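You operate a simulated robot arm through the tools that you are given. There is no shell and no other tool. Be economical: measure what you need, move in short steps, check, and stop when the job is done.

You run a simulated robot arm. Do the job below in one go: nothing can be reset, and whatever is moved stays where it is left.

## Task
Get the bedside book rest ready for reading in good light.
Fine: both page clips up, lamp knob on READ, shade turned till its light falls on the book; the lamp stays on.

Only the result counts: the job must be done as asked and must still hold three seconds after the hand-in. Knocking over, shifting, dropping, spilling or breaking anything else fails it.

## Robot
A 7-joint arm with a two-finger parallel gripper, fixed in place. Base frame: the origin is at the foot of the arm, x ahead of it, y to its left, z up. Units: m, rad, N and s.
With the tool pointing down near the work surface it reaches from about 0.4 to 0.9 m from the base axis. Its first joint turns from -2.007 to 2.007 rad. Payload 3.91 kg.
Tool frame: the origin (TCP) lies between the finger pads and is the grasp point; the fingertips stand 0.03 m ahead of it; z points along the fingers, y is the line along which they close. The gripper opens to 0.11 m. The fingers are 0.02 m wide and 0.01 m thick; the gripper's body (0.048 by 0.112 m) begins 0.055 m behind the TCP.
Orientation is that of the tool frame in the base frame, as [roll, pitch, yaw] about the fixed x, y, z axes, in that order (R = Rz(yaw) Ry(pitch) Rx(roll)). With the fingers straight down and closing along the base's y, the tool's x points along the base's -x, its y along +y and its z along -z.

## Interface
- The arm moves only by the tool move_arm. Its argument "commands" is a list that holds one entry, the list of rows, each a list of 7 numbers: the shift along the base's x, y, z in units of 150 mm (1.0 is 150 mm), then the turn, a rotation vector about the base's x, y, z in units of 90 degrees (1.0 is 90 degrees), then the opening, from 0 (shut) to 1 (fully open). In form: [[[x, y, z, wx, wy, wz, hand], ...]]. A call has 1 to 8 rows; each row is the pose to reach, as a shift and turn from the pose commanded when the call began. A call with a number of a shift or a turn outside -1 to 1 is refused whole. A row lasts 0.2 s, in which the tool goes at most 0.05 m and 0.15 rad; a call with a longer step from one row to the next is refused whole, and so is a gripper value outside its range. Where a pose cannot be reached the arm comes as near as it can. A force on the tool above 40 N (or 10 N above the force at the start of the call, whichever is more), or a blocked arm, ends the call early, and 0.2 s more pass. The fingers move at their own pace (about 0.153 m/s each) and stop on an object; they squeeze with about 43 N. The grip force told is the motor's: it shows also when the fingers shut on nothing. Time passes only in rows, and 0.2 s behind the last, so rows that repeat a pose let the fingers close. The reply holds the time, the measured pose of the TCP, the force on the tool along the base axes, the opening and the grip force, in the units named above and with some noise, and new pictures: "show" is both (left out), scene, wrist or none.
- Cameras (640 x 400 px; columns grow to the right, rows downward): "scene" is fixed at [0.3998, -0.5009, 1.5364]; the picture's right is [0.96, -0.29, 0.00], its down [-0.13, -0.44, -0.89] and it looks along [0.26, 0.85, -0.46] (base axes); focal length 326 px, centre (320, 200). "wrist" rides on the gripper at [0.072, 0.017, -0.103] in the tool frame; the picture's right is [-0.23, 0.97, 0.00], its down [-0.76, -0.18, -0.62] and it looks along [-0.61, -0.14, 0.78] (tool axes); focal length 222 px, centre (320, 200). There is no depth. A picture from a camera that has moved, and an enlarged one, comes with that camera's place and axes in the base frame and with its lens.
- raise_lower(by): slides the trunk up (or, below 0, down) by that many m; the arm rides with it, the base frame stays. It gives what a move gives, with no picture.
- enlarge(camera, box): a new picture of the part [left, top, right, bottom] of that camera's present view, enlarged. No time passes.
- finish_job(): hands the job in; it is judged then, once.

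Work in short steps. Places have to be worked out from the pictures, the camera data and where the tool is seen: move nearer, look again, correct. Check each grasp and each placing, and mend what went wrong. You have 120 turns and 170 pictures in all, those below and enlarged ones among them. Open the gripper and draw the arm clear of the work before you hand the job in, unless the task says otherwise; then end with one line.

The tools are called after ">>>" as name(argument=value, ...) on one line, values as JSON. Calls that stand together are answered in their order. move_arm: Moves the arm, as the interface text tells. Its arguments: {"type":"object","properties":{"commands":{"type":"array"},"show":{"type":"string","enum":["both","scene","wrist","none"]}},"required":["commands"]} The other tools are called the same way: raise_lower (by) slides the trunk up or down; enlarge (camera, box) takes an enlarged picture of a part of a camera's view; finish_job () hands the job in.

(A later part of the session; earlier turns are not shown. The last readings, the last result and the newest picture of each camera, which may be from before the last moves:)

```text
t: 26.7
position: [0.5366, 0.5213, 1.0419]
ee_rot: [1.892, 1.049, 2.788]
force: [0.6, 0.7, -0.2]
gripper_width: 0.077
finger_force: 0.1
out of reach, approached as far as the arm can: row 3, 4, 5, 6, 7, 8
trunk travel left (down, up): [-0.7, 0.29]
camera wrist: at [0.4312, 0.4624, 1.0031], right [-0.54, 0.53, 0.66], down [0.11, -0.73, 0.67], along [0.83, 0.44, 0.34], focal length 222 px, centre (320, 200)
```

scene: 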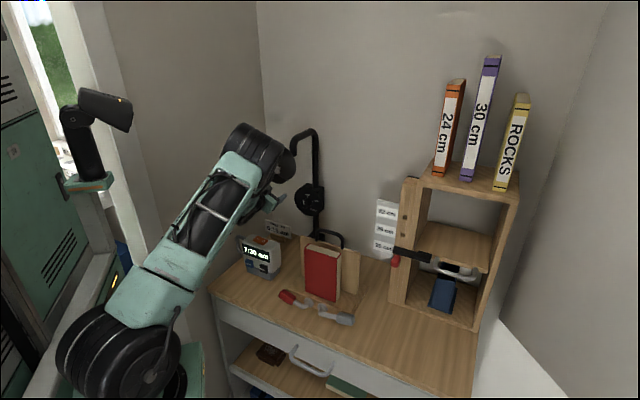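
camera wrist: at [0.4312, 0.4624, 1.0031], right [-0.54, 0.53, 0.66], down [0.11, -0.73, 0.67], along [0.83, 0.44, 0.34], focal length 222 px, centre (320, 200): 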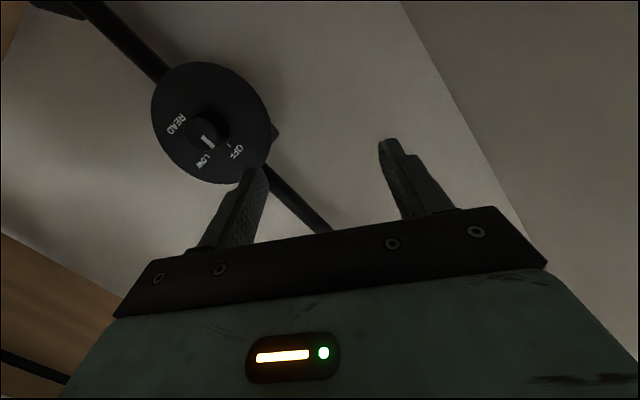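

Beyond about 165° of roll the arm can't hold position in this posture. The elbow-left posture at lower roll angles worked for 40°, so I'll go back to it, starting from a lower roll angle this time. I'll retreat and roll back first.

>>> move_arm(commands=[[[-0.07, -0.12, 0, -0.05, -0.07, 0.014, 0.7], [-0.14, -0.24, 0, -0.1, -0.14, 0.028, 0.7], [-0.21, -0.36, 0, -0.15, -0.21, 0.042, 0.7], [-0.28, -0.48, 0, -0.2, -0.28, 0.056, 0.7], [-0.35, -0.6, 0, -0.25, -0.35, 0.07, 0.7], [-0.42, -0.72, 0, -0.3, -0.42, 0.084, 0.7], [-0.49, -0.84, 0, -0.35, -0.49, 0.098, 0.7], [-0.55, -0.96, 0, -0.4, -0.56, 0.112, 0.7]]])

>>> raise_lower(by=-0.12)

```text
t: 28.5
position: [0.4549, 0.3792, 1.0424]
ee_rot: [-1.829, 0.953, -0.836]
force: [0.8, -0.3, 0.0]
gripper_width: 0.077
finger_force: 0.0
trunk travel left (down, up): [-0.7, 0.29]
camera wrist: at [0.4109, 0.272, 0.9879], right [-0.79, 0.5, -0.36], down [-0.53, -0.25, 0.81], along [0.32, 0.83, 0.46], focal length 222 px, centre (320, 200)
```

scene: 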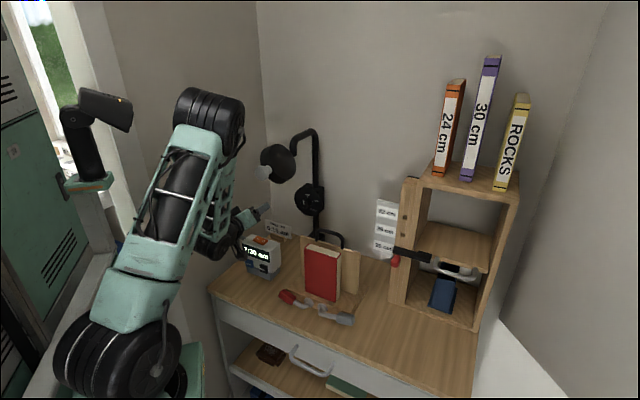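
wrist: 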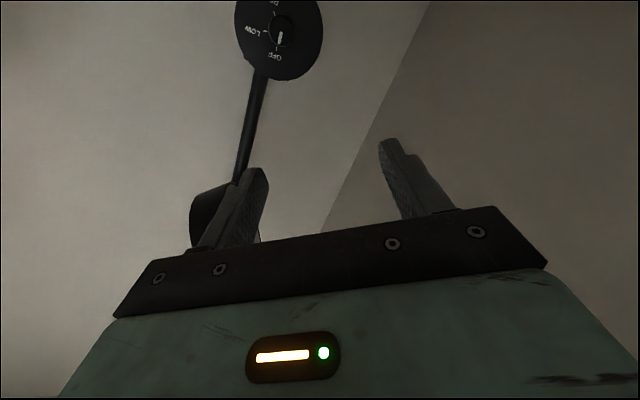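

```text
t: 30.0
position: [0.4545, 0.3784, 0.9219]
ee_rot: [-1.832, 0.959, -0.838]
force: [-0.4, -0.1, 0.4]
gripper_width: 0.0771
finger_force: 0.0
trunk travel left (down, up): [-0.58, 0.41]
```

The TCP is now close to the clock, so I'll check before moving.

>>> enlarge(camera="scene", box=[200, 190, 320, 300])

```text
3.64 times, centred on (260, 245) of scene
camera zoom: at [0.3998, -0.5009, 1.5364], right [0.96, -0.29, 0.0], down [-0.13, -0.44, -0.89], along [0.26, 0.85, -0.46], focal length 1186 px, centre (538, 36)
```

zoom: 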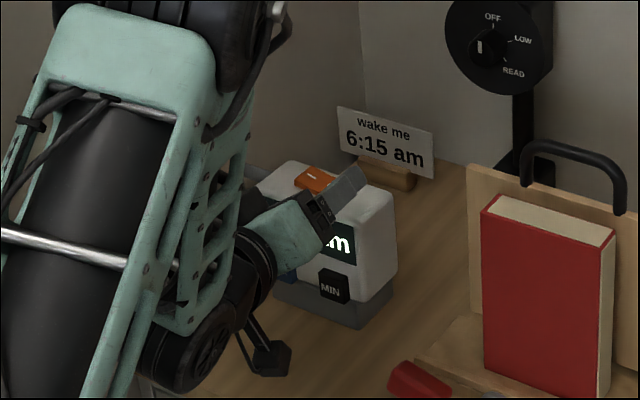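

There's no contact force, and the clock appears in place. I'll lift straight up and pull back.

>>> move_arm(commands=[[[0, 0, 0.2, 0, 0, 0, 0.7], [0, 0, 0.4, 0, 0, 0, 0.7], [-0.1, -0.1, 0.6, 0, 0, 0, 0.7], [-0.2, -0.2, 0.75, 0, 0, 0, 0.7]]])

>>> enlarge(camera="scene", box=[150, 100, 350, 320])

```text
t: 31.0
position: [0.4261, 0.3469, 1.0343]
ee_rot: [-1.832, 0.958, -0.838]
force: [-0.2, 0.0, -0.2]
gripper_width: 0.0769
finger_force: 0.0
trunk travel left (down, up): [-0.58, 0.41]
camera wrist: at [0.3813, 0.2417, 0.9799], right [-0.79, 0.5, -0.36], down [-0.52, -0.25, 0.81], along [0.32, 0.83, 0.46], focal length 222 px, centre (320, 200)
```

scene: 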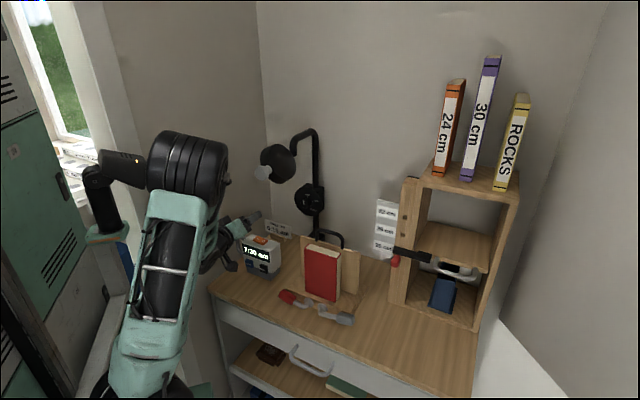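
wrist: 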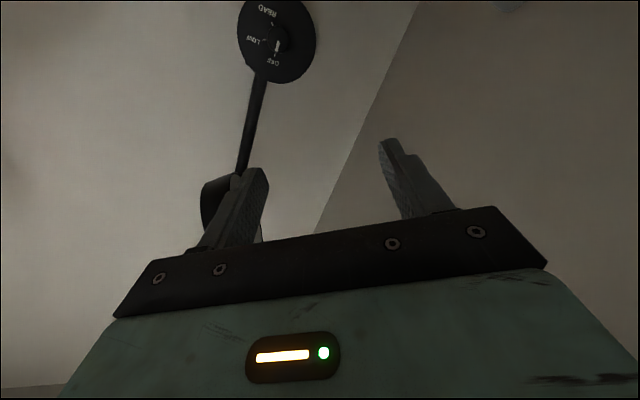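

```text
1.82 times, centred on (250, 210) of scene
camera zoom: at [0.3998, -0.5009, 1.5364], right [0.96, -0.29, 0.0], down [-0.13, -0.44, -0.89], along [0.26, 0.85, -0.46], focal length 593 px, centre (447, 182)
```

zoom: 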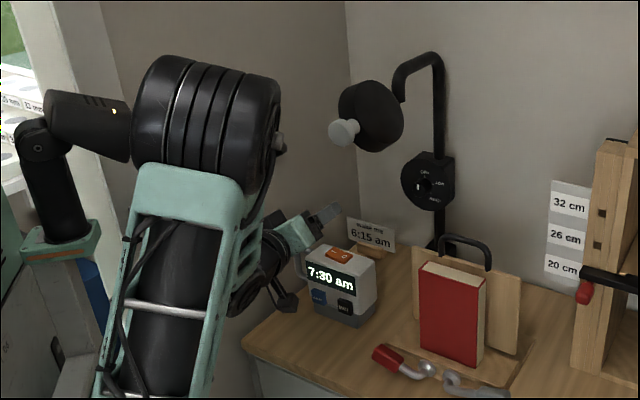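

Everything is unmoved. I'll roll counter-clockwise, straighten the tool axis to e2, and see how far back the roll can go.

>>> move_arm(commands=[[[0.0, -0.04, 0, -0.055, -0.062, 0, 0.7], [0.0, -0.08, 0, -0.11, -0.125, 0, 0.7], [0.0, -0.12, 0, -0.165, -0.187, 0, 0.7], [0, -0.16, 0, -0.22, -0.25, 0, 0.7], [0, -0.2, 0, -0.275, -0.312, 0, 0.7], [0, -0.24, 0, -0.33, -0.375, 0, 0.7], [0, -0.28, 0, -0.385, -0.437, 0, 0.7], [0, -0.32, 0, -0.439, -0.499, 0, 0.7]]])

```text
t: 32.8
position: [0.4245, 0.2998, 1.0344]
ee_rot: [-1.731, -0.086, -0.789]
force: [-0.9, 0.3, 0.6]
gripper_width: 0.0771
finger_force: 0.0
trunk travel left (down, up): [-0.58, 0.41]
camera wrist: at [0.4013, 0.1756, 1.0396], right [-0.21, -0.01, -0.98], down [-0.97, 0.14, 0.21], along [0.14, 0.99, -0.04], focal length 222 px, centre (320, 200)
```

scene: 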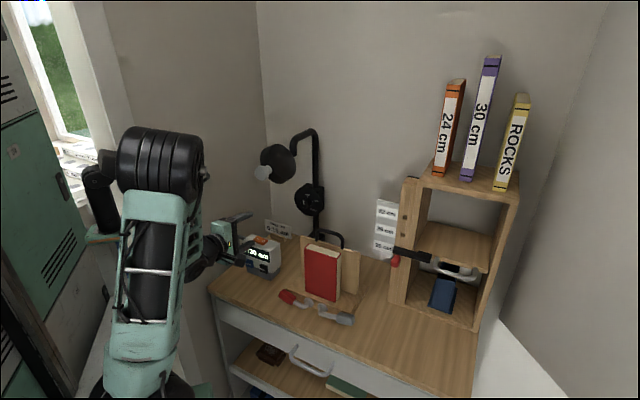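
wrist: 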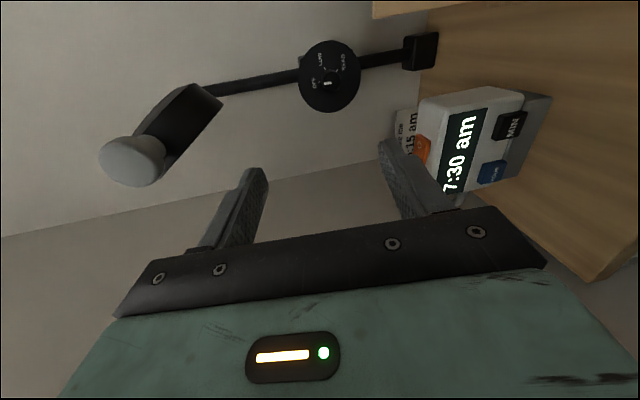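

That was smooth, and the roll is now at 85°. I'll continue another 60°.

>>> move_arm(commands=[[[0, 0, 0, -0.063, -0.056, 0.013, 0.7], [0, 0, 0, -0.126, -0.111, 0.027, 0.7], [0, 0, 0, -0.189, -0.167, 0.04, 0.7], [0, 0, 0, -0.252, -0.222, 0.053, 0.7], [0, 0, 0, -0.316, -0.278, 0.067, 0.7], [0, 0, 0, -0.379, -0.334, 0.08, 0.7], [0, 0, 0, -0.442, -0.389, 0.094, 0.7], [0, 0, 0, -0.505, -0.445, 0.107, 0.7]]])

```text
t: 34.6
position: [0.4256, 0.2996, 1.0341]
ee_rot: [-2.042, -1.118, -0.401]
force: [-0.2, -0.2, 0.3]
gripper_width: 0.0769
finger_force: 0.1
trunk travel left (down, up): [-0.58, 0.41]
camera wrist: at [0.3889, 0.2079, 1.1125], right [0.46, -0.67, -0.59], down [-0.86, -0.15, -0.49], along [0.24, 0.73, -0.65], focal length 222 px, centre (320, 200)
```

scene: 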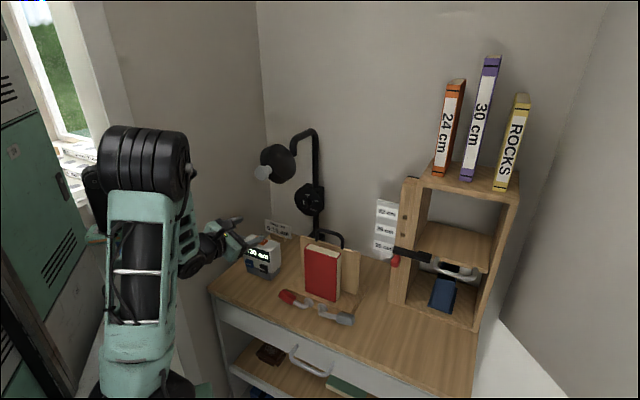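
wrist: 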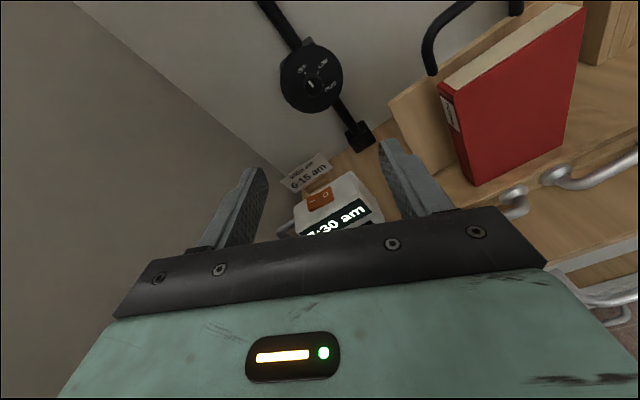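

Roll is about 25° now with no reach trouble. I'll advance toward the knob with this posture and a slight extra roll back.

>>> move_arm(commands=[[[0.13, 0.14, -0.03, -0.015, -0.015, 0.009, 0.7], [0.26, 0.28, -0.06, -0.03, -0.03, 0.018, 0.7], [0.39, 0.42, -0.1, -0.045, -0.045, 0.027, 0.7], [0.52, 0.56, -0.15, -0.06, -0.06, 0.036, 0.7], [0.65, 0.7, -0.2, -0.075, -0.075, 0.045, 0.7], [0.8, 0.85, -0.25, -0.08, -0.08, 0.055, 0.7]]])

```text
t: 36.0
position: [0.5453, 0.4286, 0.9972]
ee_rot: [-2.287, -1.27, -0.084]
force: [-0.2, 0.2, -0.1]
gripper_width: 0.077
finger_force: 0.1
trunk travel left (down, up): [-0.58, 0.41]
camera wrist: at [0.5062, 0.3423, 1.0817], right [0.58, -0.69, -0.44], down [-0.77, -0.29, -0.57], along [0.26, 0.66, -0.7], focal length 222 px, centre (320, 200)
```

scene: 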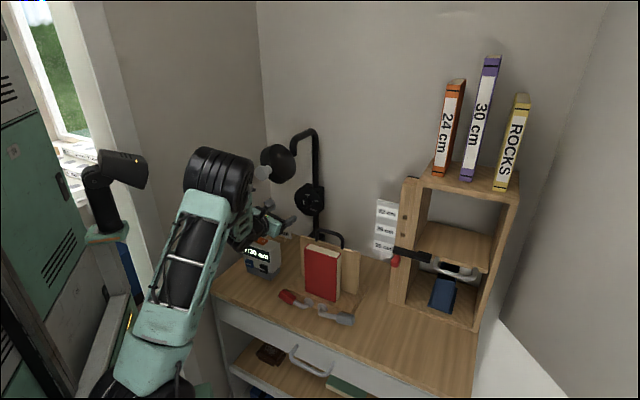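
wrist: 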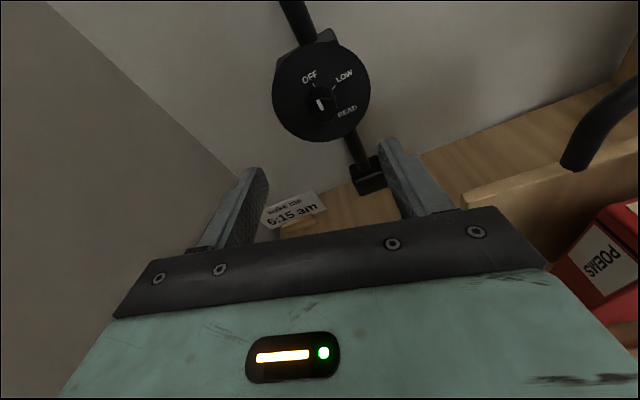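

The alignment is good: the cap is 159 mm ahead, with a 4 mm lateral correction needed. I'll advance 139 mm.

>>> move_arm(commands=[[[0.13, 0.12, -0.04, 0, 0, 0, 0.7], [0.26, 0.25, -0.075, 0, 0, 0, 0.7], [0.39, 0.375, -0.112, 0, 0, 0, 0.7], [0.52, 0.5, -0.15, 0, 0, 0, 0.7], [0.6, 0.575, -0.17, 0, 0, 0, 0.7], [0.65, 0.625, -0.187, 0, 0, 0, 0.7]]])

```text
t: 37.4
position: [0.6431, 0.5215, 0.9685]
ee_rot: [-2.287, -1.268, -0.084]
force: [-0.4, 0.4, -0.1]
gripper_width: 0.0771
finger_force: 0.0
trunk travel left (down, up): [-0.58, 0.41]
camera wrist: at [0.6038, 0.4355, 1.0535], right [0.58, -0.69, -0.44], down [-0.77, -0.29, -0.57], along [0.26, 0.66, -0.7], focal length 222 px, centre (320, 200)
```

scene: 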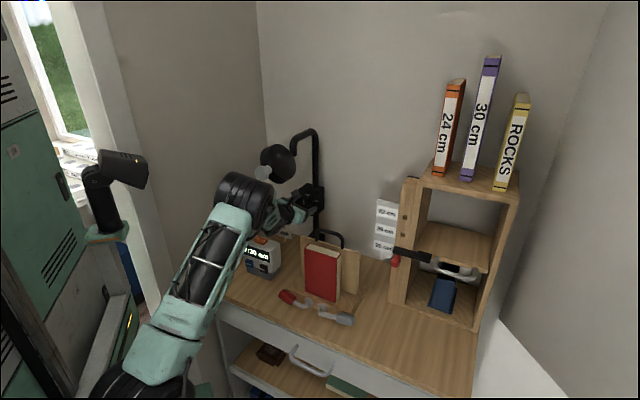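
wrist: 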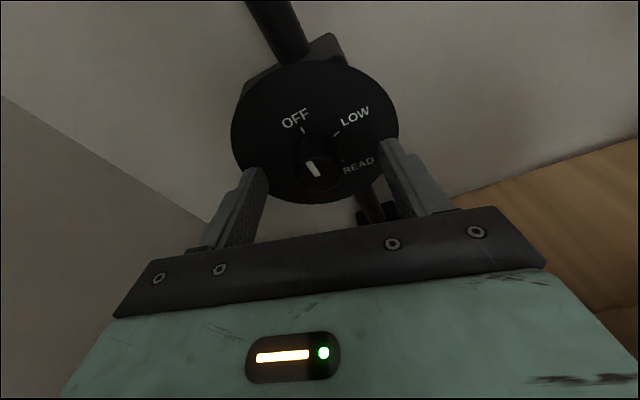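

The knob is between the fingers with no contact. I'll close and begin the clockwise turn.

>>> move_arm(commands=[[[0, 0, 0, 0, 0, 0, 0.4], [0, 0, 0, 0, 0, 0, 0.1], [0, 0, 0, 0, 0, 0, 0.1], [0, 0, 0, 0.066, 0.066, 0, 0.1], [0, 0, 0, 0.132, 0.132, 0, 0.1], [0, 0, 0, 0.198, 0.198, 0, 0.1], [0, 0, 0, 0.264, 0.264, 0, 0.1], [0, 0, 0, 0.33, 0.33, 0, 0.1]]])

```text
t: 39.1
position: [0.6448, 0.5182, 0.969]
ee_rot: [-1.814, -0.741, -0.484]
force: [-6.2, 6.2, 3.7]
gripper_width: 0.032
finger_force: 45.7
out of reach, approached as far as the arm can: row 8
trunk travel left (down, up): [-0.58, 0.41]
stopped in row 8: the force on the tool passed its limit (the readings are from after the stop); the commanded pose is now the measured one
camera wrist: at [0.6392, 0.4037, 1.0238], right [0.31, -0.43, -0.85], down [-0.95, -0.13, -0.28], along [0.01, 0.89, -0.45], focal length 222 px, centre (320, 200)
```

scene: 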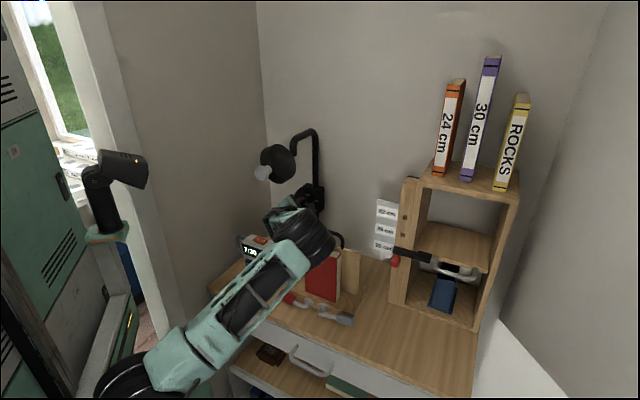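
wrist: 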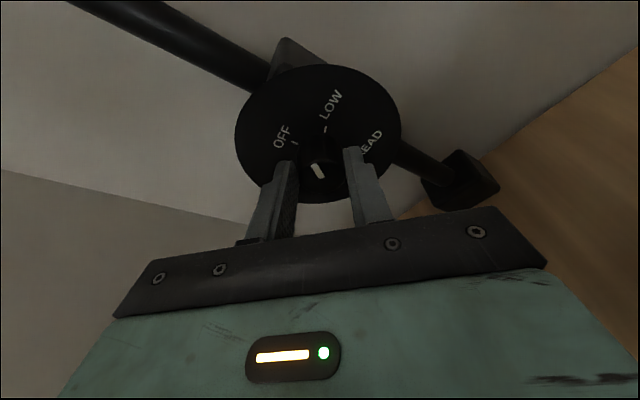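

The knob has turned about 37°, and the arm's reach in this posture is spent. I'll open the fingers around the knob, see whether it stays, and roll back in place to ratchet.

>>> move_arm(commands=[[[-0.01, 0.02, 0, 0, 0, 0, 0.4], [-0.01, 0.02, 0, 0, 0, 0, 0.6]]])

>>> enlarge(camera="wrist", box=[220, 50, 420, 220])

```text
t: 39.7
position: [0.6458, 0.5189, 0.9688]
ee_rot: [-1.819, -0.743, -0.488]
force: [0.5, -0.4, 0.3]
gripper_width: 0.0663
finger_force: 0.1
trunk travel left (down, up): [-0.58, 0.41]
camera wrist: at [0.6396, 0.4053, 1.0235], right [0.3, -0.43, -0.85], down [-0.95, -0.13, -0.27], along [0.01, 0.89, -0.45], focal length 222 px, centre (320, 200)
```

scene: 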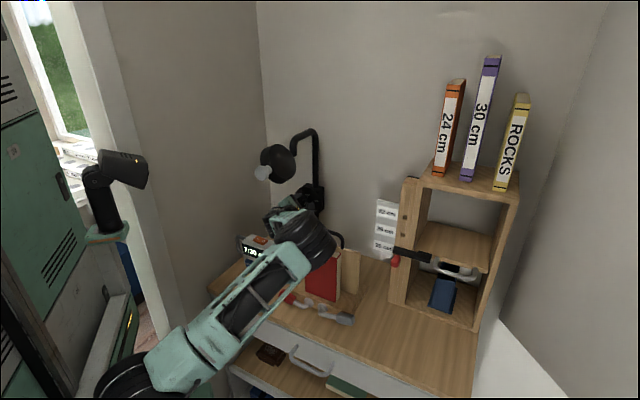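
wrist: 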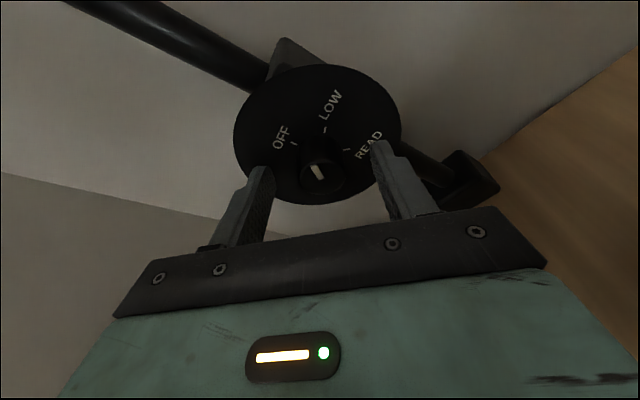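

```text
2.35 times, centred on (320, 135) of wrist
camera zoom: at [0.6396, 0.4053, 1.0235], right [0.3, -0.43, -0.85], down [-0.95, -0.13, -0.27], along [0.01, 0.89, -0.45], focal length 523 px, centre (320, 353)
```

zoom: 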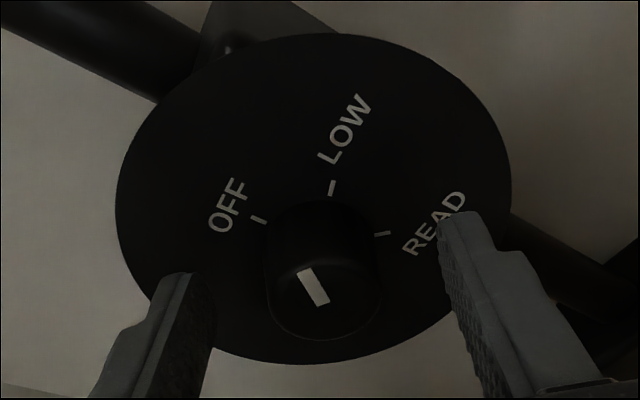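

The knob holds its position with the pointer about 36° from OFF, so there's no spring. I'll roll back around it with the fingers open.

>>> move_arm(commands=[[[0, 0, 0, -0.066, -0.066, 0, 0.7], [0, 0, 0, -0.132, -0.132, 0, 0.7], [0, 0, 0, -0.198, -0.198, 0, 0.7], [0, 0, 0, -0.264, -0.264, 0, 0.7], [0, 0, 0, -0.33, -0.33, 0, 0.7]]])

```text
t: 40.9
position: [0.6468, 0.5188, 0.969]
ee_rot: [-2.861, -1.342, 0.468]
force: [0.3, -0.6, 0.1]
gripper_width: 0.0772
finger_force: 0.1
trunk travel left (down, up): [-0.58, 0.41]
camera wrist: at [0.5998, 0.4454, 1.06], right [0.61, -0.74, -0.28], down [-0.72, -0.37, -0.59], along [0.34, 0.57, -0.75], focal length 222 px, centre (320, 200)
```

scene: 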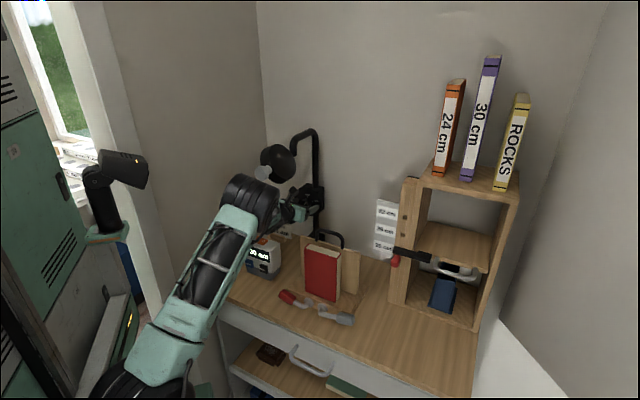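
wrist: 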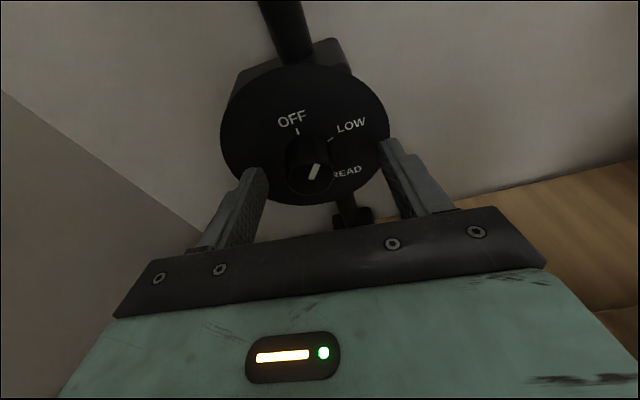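

The pointer now sits visibly toward LOW, and ratcheting works. I'll grip again and turn.

>>> move_arm(commands=[[[-0.02, 0.02, 0, 0, 0, 0, 0.4], [-0.02, 0.02, 0, 0, 0, 0, 0.1], [-0.02, 0.02, 0, 0, 0, 0, 0.1], [-0.02, 0.02, 0, 0.066, 0.066, 0, 0.1], [-0.02, 0.02, 0, 0.132, 0.132, 0, 0.1], [-0.02, 0.02, 0, 0.198, 0.198, 0, 0.1], [-0.02, 0.02, 0, 0.264, 0.264, 0, 0.1], [-0.02, 0.02, 0, 0.33, 0.33, 0, 0.1]]], show="scene")

>>> move_arm(commands=[[[0, 0, 0, 0, 0, 0, 0.4], [0, 0, 0, 0, 0, 0, 0.7]]], show="wrist")

```text
t: 42.7
position: [0.6459, 0.5196, 0.9674]
ee_rot: [-1.82, -0.74, -0.492]
force: [0.0, -5.6, 2.5]
gripper_width: 0.0324
finger_force: 44.9
trunk travel left (down, up): [-0.58, 0.41]
```

scene: 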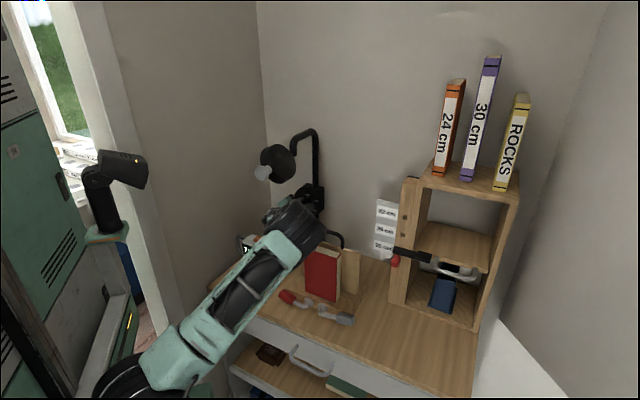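

```text
t: 43.3
position: [0.6435, 0.5232, 0.9675]
ee_rot: [-1.818, -0.741, -0.488]
force: [0.2, -1.0, 0.3]
gripper_width: 0.0771
finger_force: 0.0
trunk travel left (down, up): [-0.58, 0.41]
camera wrist: at [0.6365, 0.4081, 1.0231], right [0.3, -0.43, -0.85], down [-0.95, -0.13, -0.27], along [0.01, 0.89, -0.45], focal length 222 px, centre (320, 200)
```

wrist: 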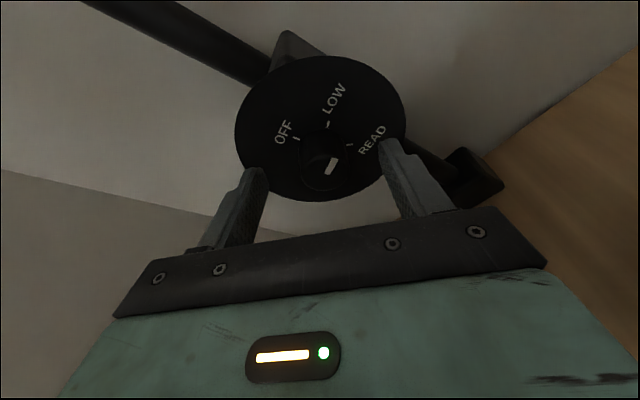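

The pointer is now at about LOW. I'll roll back a larger angle this time.

>>> move_arm(commands=[[[0, 0, 0, -0.066, -0.066, 0, 0.7], [0, 0, 0, -0.132, -0.132, 0, 0.7], [0, 0, 0, -0.198, -0.198, 0, 0.7], [0, 0, 0, -0.264, -0.264, 0, 0.7], [0, 0, 0, -0.33, -0.33, 0, 0.7], [0, 0, 0, -0.38, -0.38, 0, 0.7]]])

>>> move_arm(commands=[[[0, 0, 0, 0, 0, 0, 0.4], [0, 0, 0, 0, 0, 0, 0.1], [0, 0, 0, 0, 0, 0, 0.1], [0, 0, 0, 0.066, 0.066, 0, 0.1], [0, 0, 0, 0.132, 0.132, 0, 0.1], [0, 0, 0, 0.198, 0.198, 0, 0.1], [0, 0, 0, 0.264, 0.264, 0, 0.1], [0, 0, 0, 0.33, 0.33, 0, 0.1]]])

```text
t: 44.7
position: [0.6446, 0.5219, 0.9678]
ee_rot: [2.922, -1.349, 0.958]
force: [-0.5, -0.4, 0.0]
gripper_width: 0.0769
finger_force: 0.0
trunk travel left (down, up): [-0.58, 0.41]
camera wrist: at [0.5894, 0.4558, 1.0613], right [0.63, -0.76, -0.17], down [-0.67, -0.41, -0.62], along [0.4, 0.51, -0.77], focal length 222 px, centre (320, 200)
```

scene: 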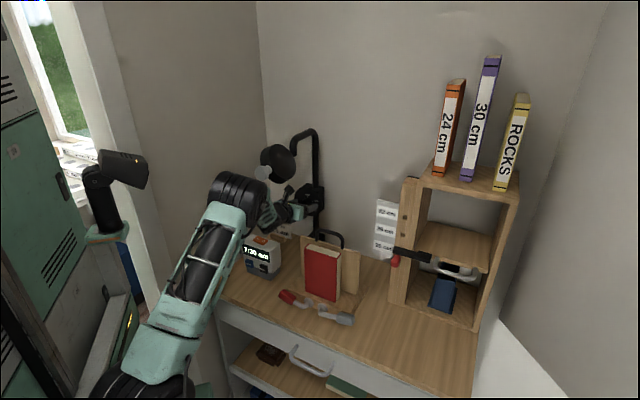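
wrist: 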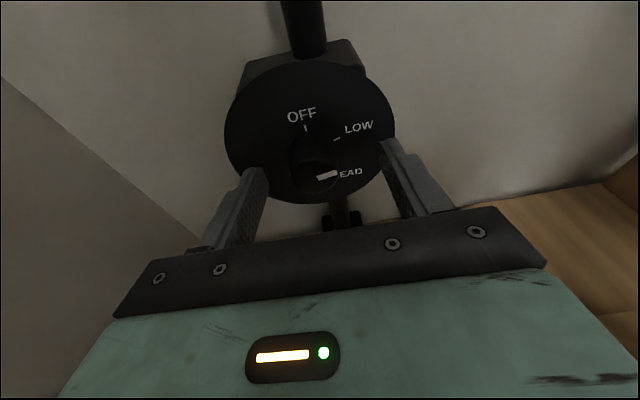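

```text
t: 46.5
position: [0.6438, 0.5202, 0.9669]
ee_rot: [-1.869, -0.845, -0.452]
force: [-10.7, -4.0, -3.9]
gripper_width: 0.0322
finger_force: 45.2
trunk travel left (down, up): [-0.58, 0.41]
camera wrist: at [0.6324, 0.4121, 1.03], right [0.36, -0.5, -0.79], down [-0.93, -0.15, -0.33], along [0.05, 0.85, -0.52], focal length 222 px, centre (320, 200)
```

scene: 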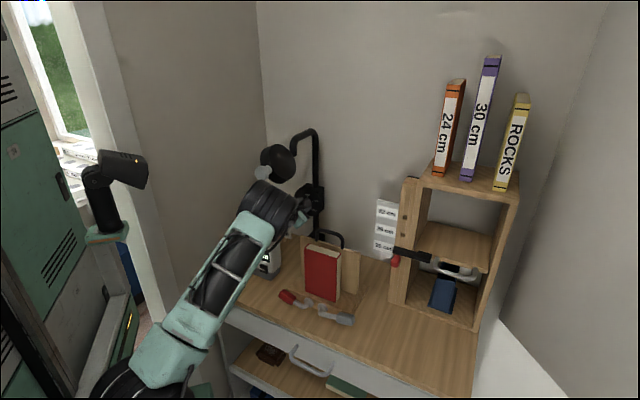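
wrist: 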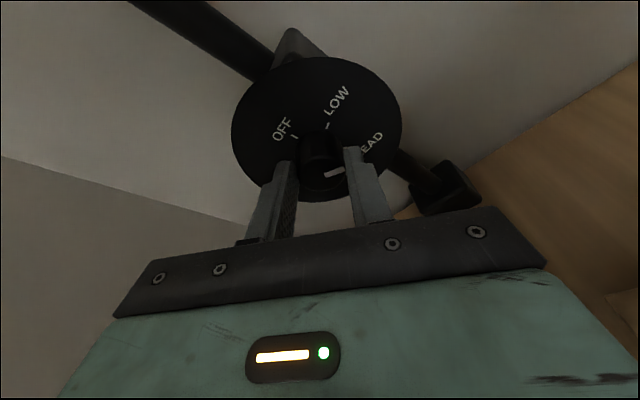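

The pointer has passed LOW. The elbow still has room, so I'll continue about 25° without regripping.

>>> move_arm(commands=[[[0, 0, 0, 0.066, 0.066, 0, 0.1], [0, 0, 0, 0.132, 0.132, 0, 0.1], [0, 0, 0, 0.175, 0.175, 0, 0.1]]])

>>> enlarge(camera="wrist", box=[220, 50, 420, 220])

```text
t: 46.9
position: [0.6447, 0.5202, 0.9664]
ee_rot: [-1.822, -0.785, -0.477]
force: [-12.8, -17.6, 8.5]
gripper_width: 0.0322
finger_force: 45.5
out of reach, approached as far as the arm can: row 1
trunk travel left (down, up): [-0.58, 0.41]
stopped in row 1: the force on the tool passed its limit (the readings are from after the stop); the commanded pose is now the measured one
camera wrist: at [0.6367, 0.4082, 1.024], right [0.34, -0.45, -0.83], down [-0.94, -0.14, -0.31], along [0.02, 0.88, -0.47], focal length 222 px, centre (320, 200)
```

scene: 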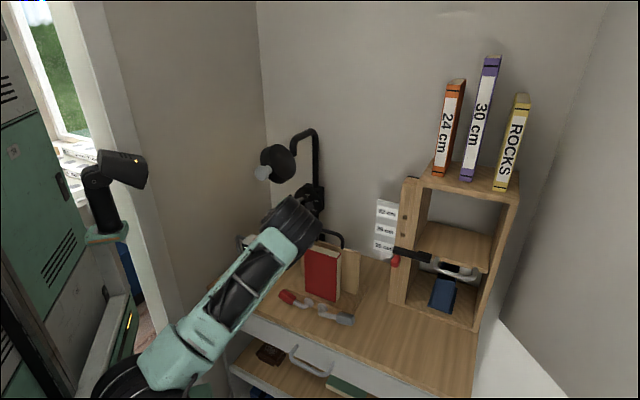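
wrist: 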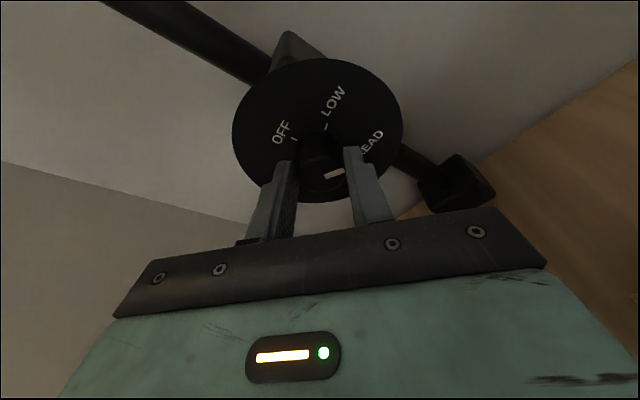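

```text
2.35 times, centred on (320, 135) of wrist
camera zoom: at [0.6367, 0.4082, 1.024], right [0.34, -0.45, -0.83], down [-0.94, -0.14, -0.31], along [0.02, 0.88, -0.47], focal length 523 px, centre (320, 353)
```

zoom: 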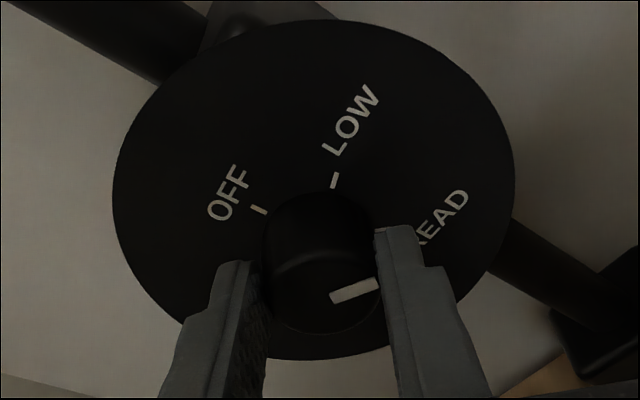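

The image is brighter, so the lamp is on, and the pointer is about 15–20° short of READ. One more ratchet stroke: release and roll back, then regrip.

>>> move_arm(commands=[[[0, 0, 0, 0, 0, 0, 0.4], [0, 0, 0, 0, 0, 0, 0.7], [-0.005, 0.01, 0, -0.066, -0.066, 0, 0.7], [-0.005, 0.01, 0, -0.132, -0.132, 0, 0.7], [-0.005, 0.01, 0, -0.198, -0.198, 0, 0.7], [-0.005, 0.01, 0, -0.264, -0.264, 0, 0.7], [-0.005, 0.01, 0, -0.33, -0.33, 0, 0.7]]], show="wrist")

>>> enlarge(camera="wrist", box=[220, 50, 420, 220])

```text
t: 48.5
position: [0.6464, 0.5231, 0.9654]
ee_rot: [-3.056, -1.353, 0.667]
force: [-0.4, -0.5, -0.6]
gripper_width: 0.0773
finger_force: 0.1
trunk travel left (down, up): [-0.58, 0.41]
camera wrist: at [0.5962, 0.4518, 1.057], right [0.63, -0.74, -0.24], down [-0.69, -0.39, -0.61], along [0.36, 0.55, -0.76], focal length 222 px, centre (320, 200)
```

wrist: 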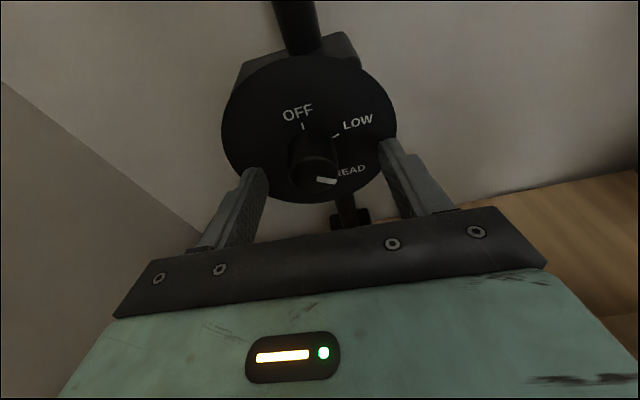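

```text
2.35 times, centred on (320, 135) of wrist
camera zoom: at [0.5962, 0.4518, 1.057], right [0.63, -0.74, -0.24], down [-0.69, -0.39, -0.61], along [0.36, 0.55, -0.76], focal length 523 px, centre (320, 353)
```

zoom: 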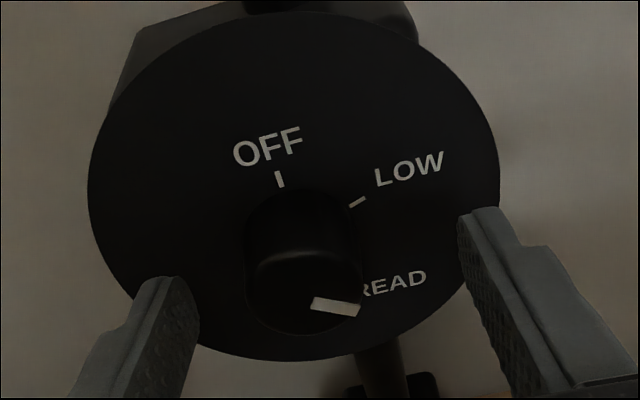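

The pointer is somewhere between 120° and 136°, but this view is skewed. I'll back off to look at it properly.

>>> move_arm(commands=[[[-0.12, -0.12, 0.03, 0, 0, 0, 0.7], [-0.25, -0.25, 0.07, 0, 0, 0, 0.7], [-0.4, -0.4, 0.1, 0, 0, 0, 0.7], [-0.55, -0.55, 0.13, 0, 0, 0, 0.7], [-0.7, -0.7, 0.15, 0, 0, 0, 0.7]]])

>>> enlarge(camera="scene", box=[285, 175, 335, 225])

>>> enlarge(camera="wrist", box=[260, 20, 380, 140])

```text
t: 49.7
position: [0.5418, 0.4163, 0.9864]
ee_rot: [-3.046, -1.354, 0.662]
force: [-0.5, 1.1, -0.5]
gripper_width: 0.0768
finger_force: 0.1
trunk travel left (down, up): [-0.58, 0.41]
camera wrist: at [0.4915, 0.3459, 1.0787], right [0.63, -0.74, -0.24], down [-0.69, -0.39, -0.61], along [0.35, 0.55, -0.76], focal length 222 px, centre (320, 200)
```

scene: 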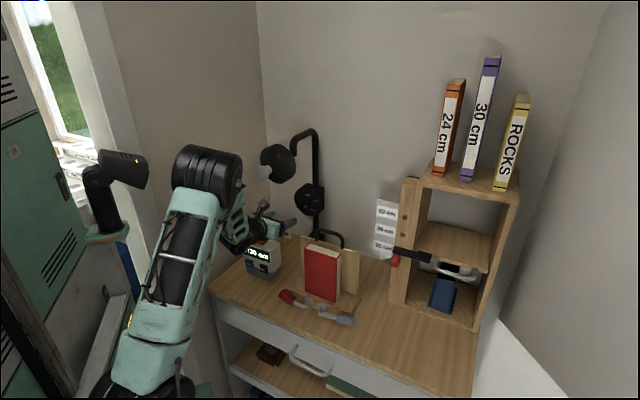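
wrist: 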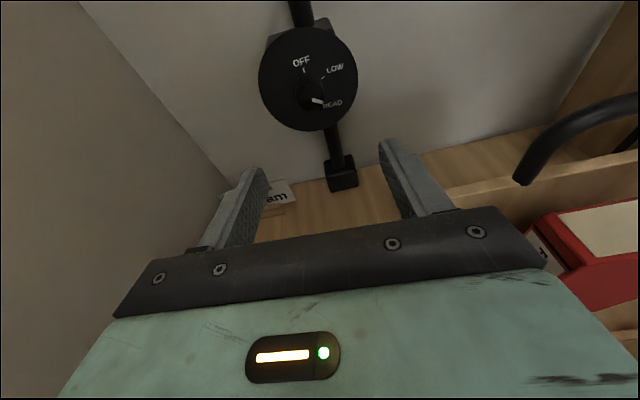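

```text
8.00 times, centred on (310, 200) of scene
camera zoom: at [0.3998, -0.5009, 1.5364], right [0.96, -0.29, 0.0], down [-0.13, -0.44, -0.89], along [0.26, 0.85, -0.46], focal length 2609 px, centre (400, 200)
```

zoom: 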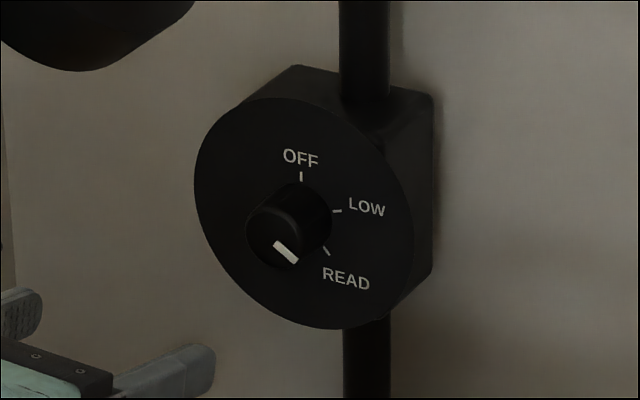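

```text
3.33 times, centred on (320, 80) of wrist
camera zoom: at [0.4915, 0.3459, 1.0787], right [0.63, -0.74, -0.24], down [-0.69, -0.39, -0.61], along [0.35, 0.55, -0.76], focal length 740 px, centre (320, 600)
```

zoom: 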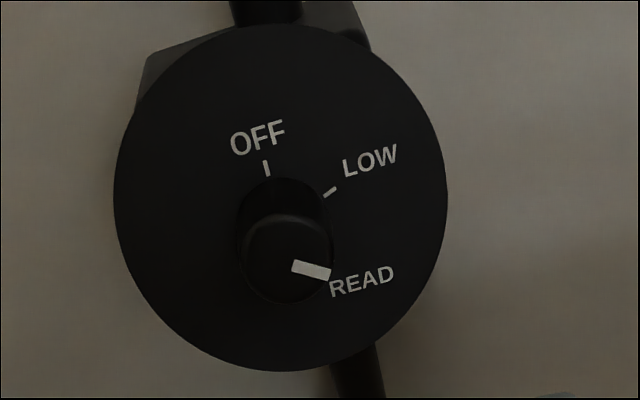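

The pointer is at about 122°, and the READ tick is at about 138°. I'll go back in, grip, and turn about 17° more.

>>> move_arm(commands=[[[0.15, 0.15, -0.03, 0, 0, 0, 0.7], [0.3, 0.31, -0.06, 0, 0, 0, 0.7], [0.45, 0.46, -0.09, 0, 0, 0, 0.7], [0.6, 0.61, -0.115, 0, 0, 0, 0.7], [0.68, 0.7, -0.13, 0, 0, 0, 0.6], [0.68, 0.7, -0.13, 0, 0, 0, 0.3], [0.68, 0.7, -0.13, 0, 0, 0, 0.1], [0.68, 0.7, -0.13, 0, 0, 0, 0.1]]], show="wrist")

>>> move_arm(commands=[[[0, 0, 0, 0.05, 0.05, 0, 0.1], [0, 0, 0, 0.1, 0.1, 0, 0.1], [0, 0, 0, 0.15, 0.15, 0, 0.1]]], show="none")

>>> move_arm(commands=[[[0, 0, 0, 0, 0, 0, 0.4], [0, 0, 0, 0, 0, 0, 0.7], [-0.15, -0.15, 0.03, 0, 0, 0, 0.7], [-0.3, -0.31, 0.06, 0, 0, 0, 0.7], [-0.45, -0.46, 0.09, 0, 0, 0, 0.7], [-0.6, -0.61, 0.115, 0, 0, 0, 0.7], [-0.68, -0.7, 0.13, 0, 0, 0, 0.7]]])

>>> enlarge(camera="scene", box=[285, 175, 335, 225])

```text
t: 51.5
position: [0.6397, 0.524, 0.9665]
ee_rot: [-3.045, -1.352, 0.66]
force: [-3.1, 10.8, 0.6]
gripper_width: 0.032
finger_force: 44.8
trunk travel left (down, up): [-0.58, 0.41]
camera wrist: at [0.5912, 0.4528, 1.0594], right [0.63, -0.74, -0.24], down [-0.69, -0.39, -0.61], along [0.35, 0.55, -0.76], focal length 222 px, centre (320, 200)
```

wrist: 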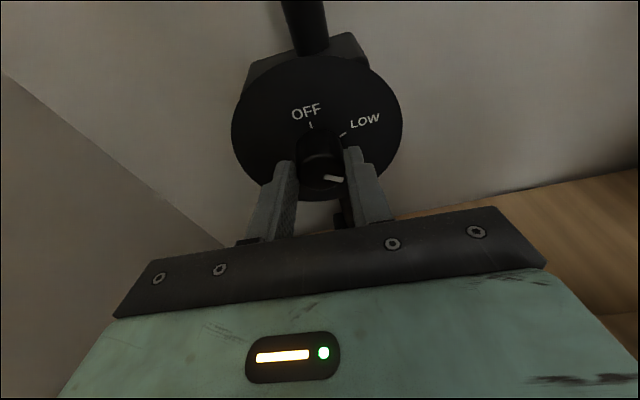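

```text
t: 52.3
position: [0.6418, 0.5226, 0.9674]
ee_rot: [-2.126, -1.151, -0.223]
force: [-9.3, -1.3, -0.5]
gripper_width: 0.0323
finger_force: 44.6
trunk travel left (down, up): [-0.58, 0.41]
```

```text
t: 53.9
position: [0.5409, 0.4166, 0.9873]
ee_rot: [-2.121, -1.153, -0.227]
force: [0.3, 0.3, -0.5]
gripper_width: 0.077
finger_force: 0.0
trunk travel left (down, up): [-0.58, 0.41]
camera wrist: at [0.5119, 0.3258, 1.0694], right [0.53, -0.65, -0.55], down [-0.83, -0.26, -0.5], along [0.18, 0.72, -0.67], focal length 222 px, centre (320, 200)
```

scene: 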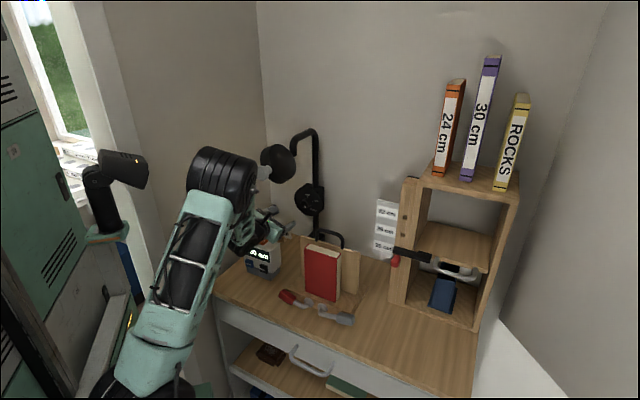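
wrist: 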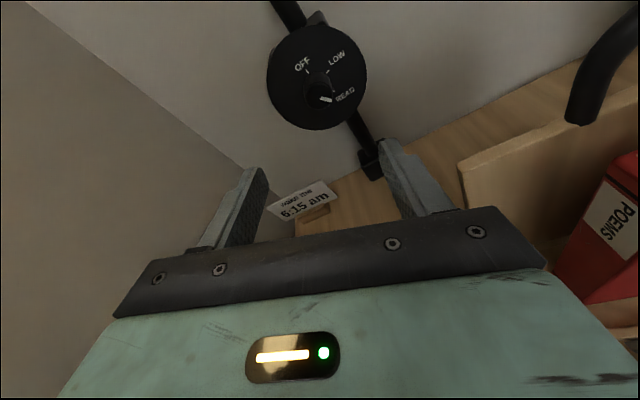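

```text
8.00 times, centred on (310, 200) of scene
camera zoom: at [0.3998, -0.5009, 1.5364], right [0.96, -0.29, 0.0], down [-0.13, -0.44, -0.89], along [0.26, 0.85, -0.46], focal length 2609 px, centre (400, 200)
```

zoom: 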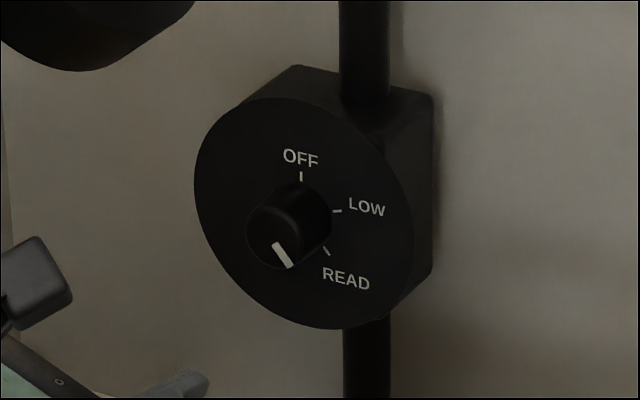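

The pointer is at about 140°. I'll compare it closely with the READ tick.

>>> enlarge(camera="scene", box=[302, 196, 318, 212])

>>> enlarge(camera="wrist", box=[290, 50, 360, 120])

```text
16.00 times, centred on (310, 204) of scene
camera zoom: at [0.3998, -0.5009, 1.5364], right [0.96, -0.29, 0.0], down [-0.13, -0.44, -0.89], along [0.26, 0.85, -0.46], focal length 5218 px, centre (480, 136)
```

zoom: 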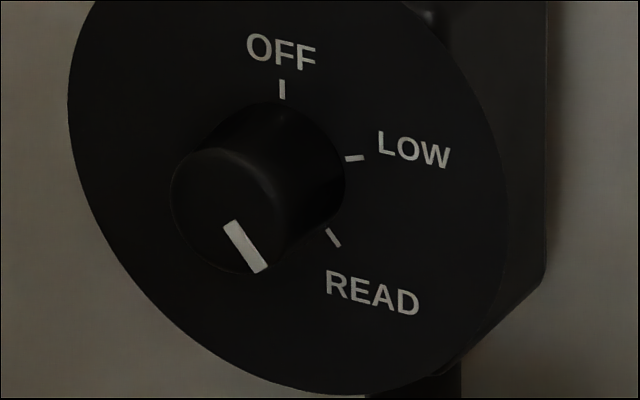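

```text
5.71 times, centred on (325, 85) of wrist
camera zoom: at [0.5119, 0.3258, 1.0694], right [0.53, -0.65, -0.55], down [-0.83, -0.26, -0.5], along [0.18, 0.72, -0.67], focal length 1269 px, centre (291, 857)
```

zoom: 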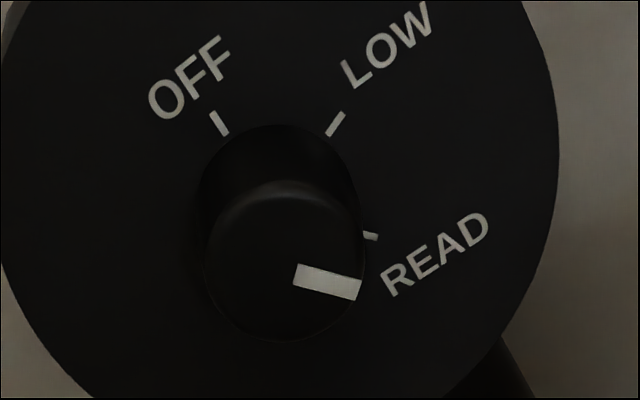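

The mark is parallel to the READ tick in both views, so the knob is set. Next I'll retreat and look at the lit shade.

>>> move_arm(commands=[[[-0.12, -0.12, 0.05, 0, 0, 0, 0.7], [-0.24, -0.24, 0.1, 0, 0, 0, 0.7], [-0.36, -0.36, 0.15, 0.05, 0.05, -0.02, 0.7], [-0.48, -0.5, 0.2, 0.1, 0.1, -0.03, 0.7], [-0.6, -0.65, 0.25, 0.16, 0.16, -0.045, 0.7], [-0.72, -0.8, 0.3, 0.22, 0.22, -0.06, 0.7], [-0.8, -0.92, 0.35, 0.28, 0.28, -0.08, 0.7], [-0.85, -1.0, 0.4, 0.34, 0.34, -0.1, 0.7]]])

>>> enlarge(camera="scene", box=[230, 120, 380, 310])

```text
t: 55.7
position: [0.4179, 0.2884, 1.0558]
ee_rot: [-1.771, -0.429, -0.662]
force: [-0.1, -0.6, -0.2]
gripper_width: 0.077
finger_force: 0.0
out of reach, approached as far as the arm can: row 7, 8
trunk travel left (down, up): [-0.58, 0.41]
camera wrist: at [0.4036, 0.1683, 1.0882], right [0.03, -0.27, -0.96], down [-1.0, 0.05, -0.05], along [0.06, 0.96, -0.27], focal length 222 px, centre (320, 200)
```

scene: 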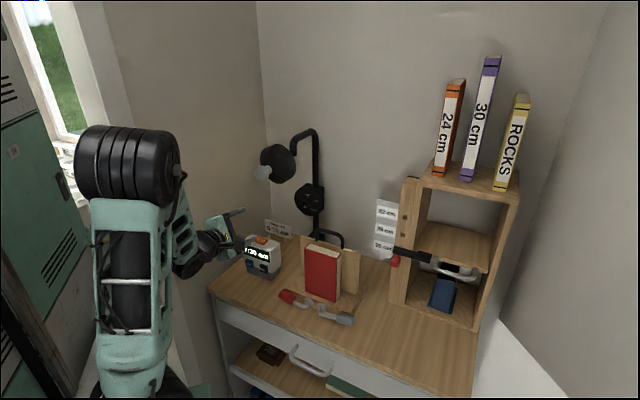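
wrist: 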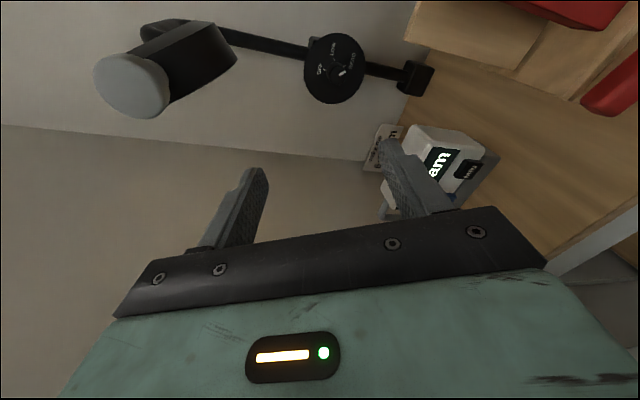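

```text
2.11 times, centred on (305, 215) of scene
camera zoom: at [0.3998, -0.5009, 1.5364], right [0.96, -0.29, 0.0], down [-0.13, -0.44, -0.89], along [0.26, 0.85, -0.46], focal length 687 px, centre (352, 168)
```

zoom: 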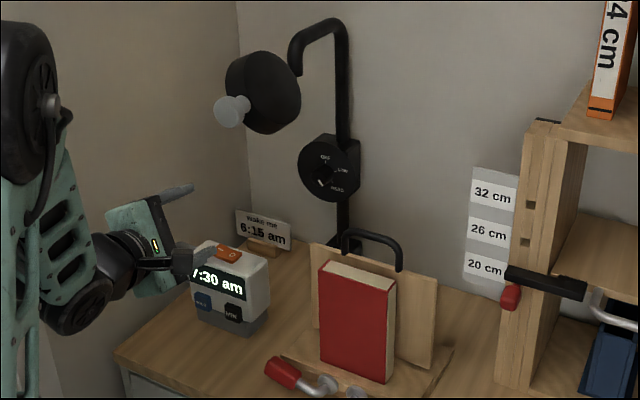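

The scene is brighter now. I'll zoom the wrist view to find the lit side of the shade.

>>> enlarge(camera="wrist", box=[80, 0, 260, 130])

```text
3.08 times, centred on (170, 65) of wrist
camera zoom: at [0.4036, 0.1683, 1.0882], right [0.03, -0.27, -0.96], down [-1.0, 0.05, -0.05], along [0.06, 0.96, -0.27], focal length 684 px, centre (782, 615)
```

zoom: 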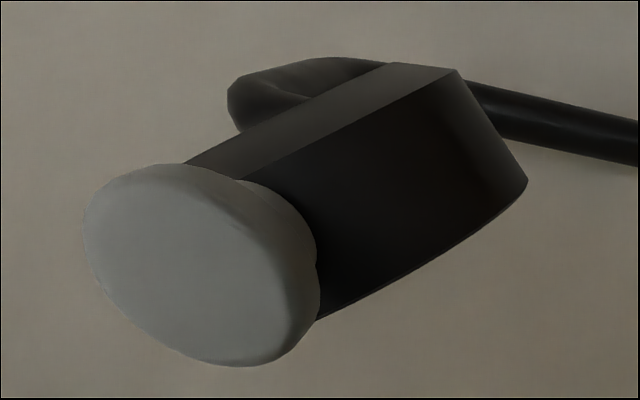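

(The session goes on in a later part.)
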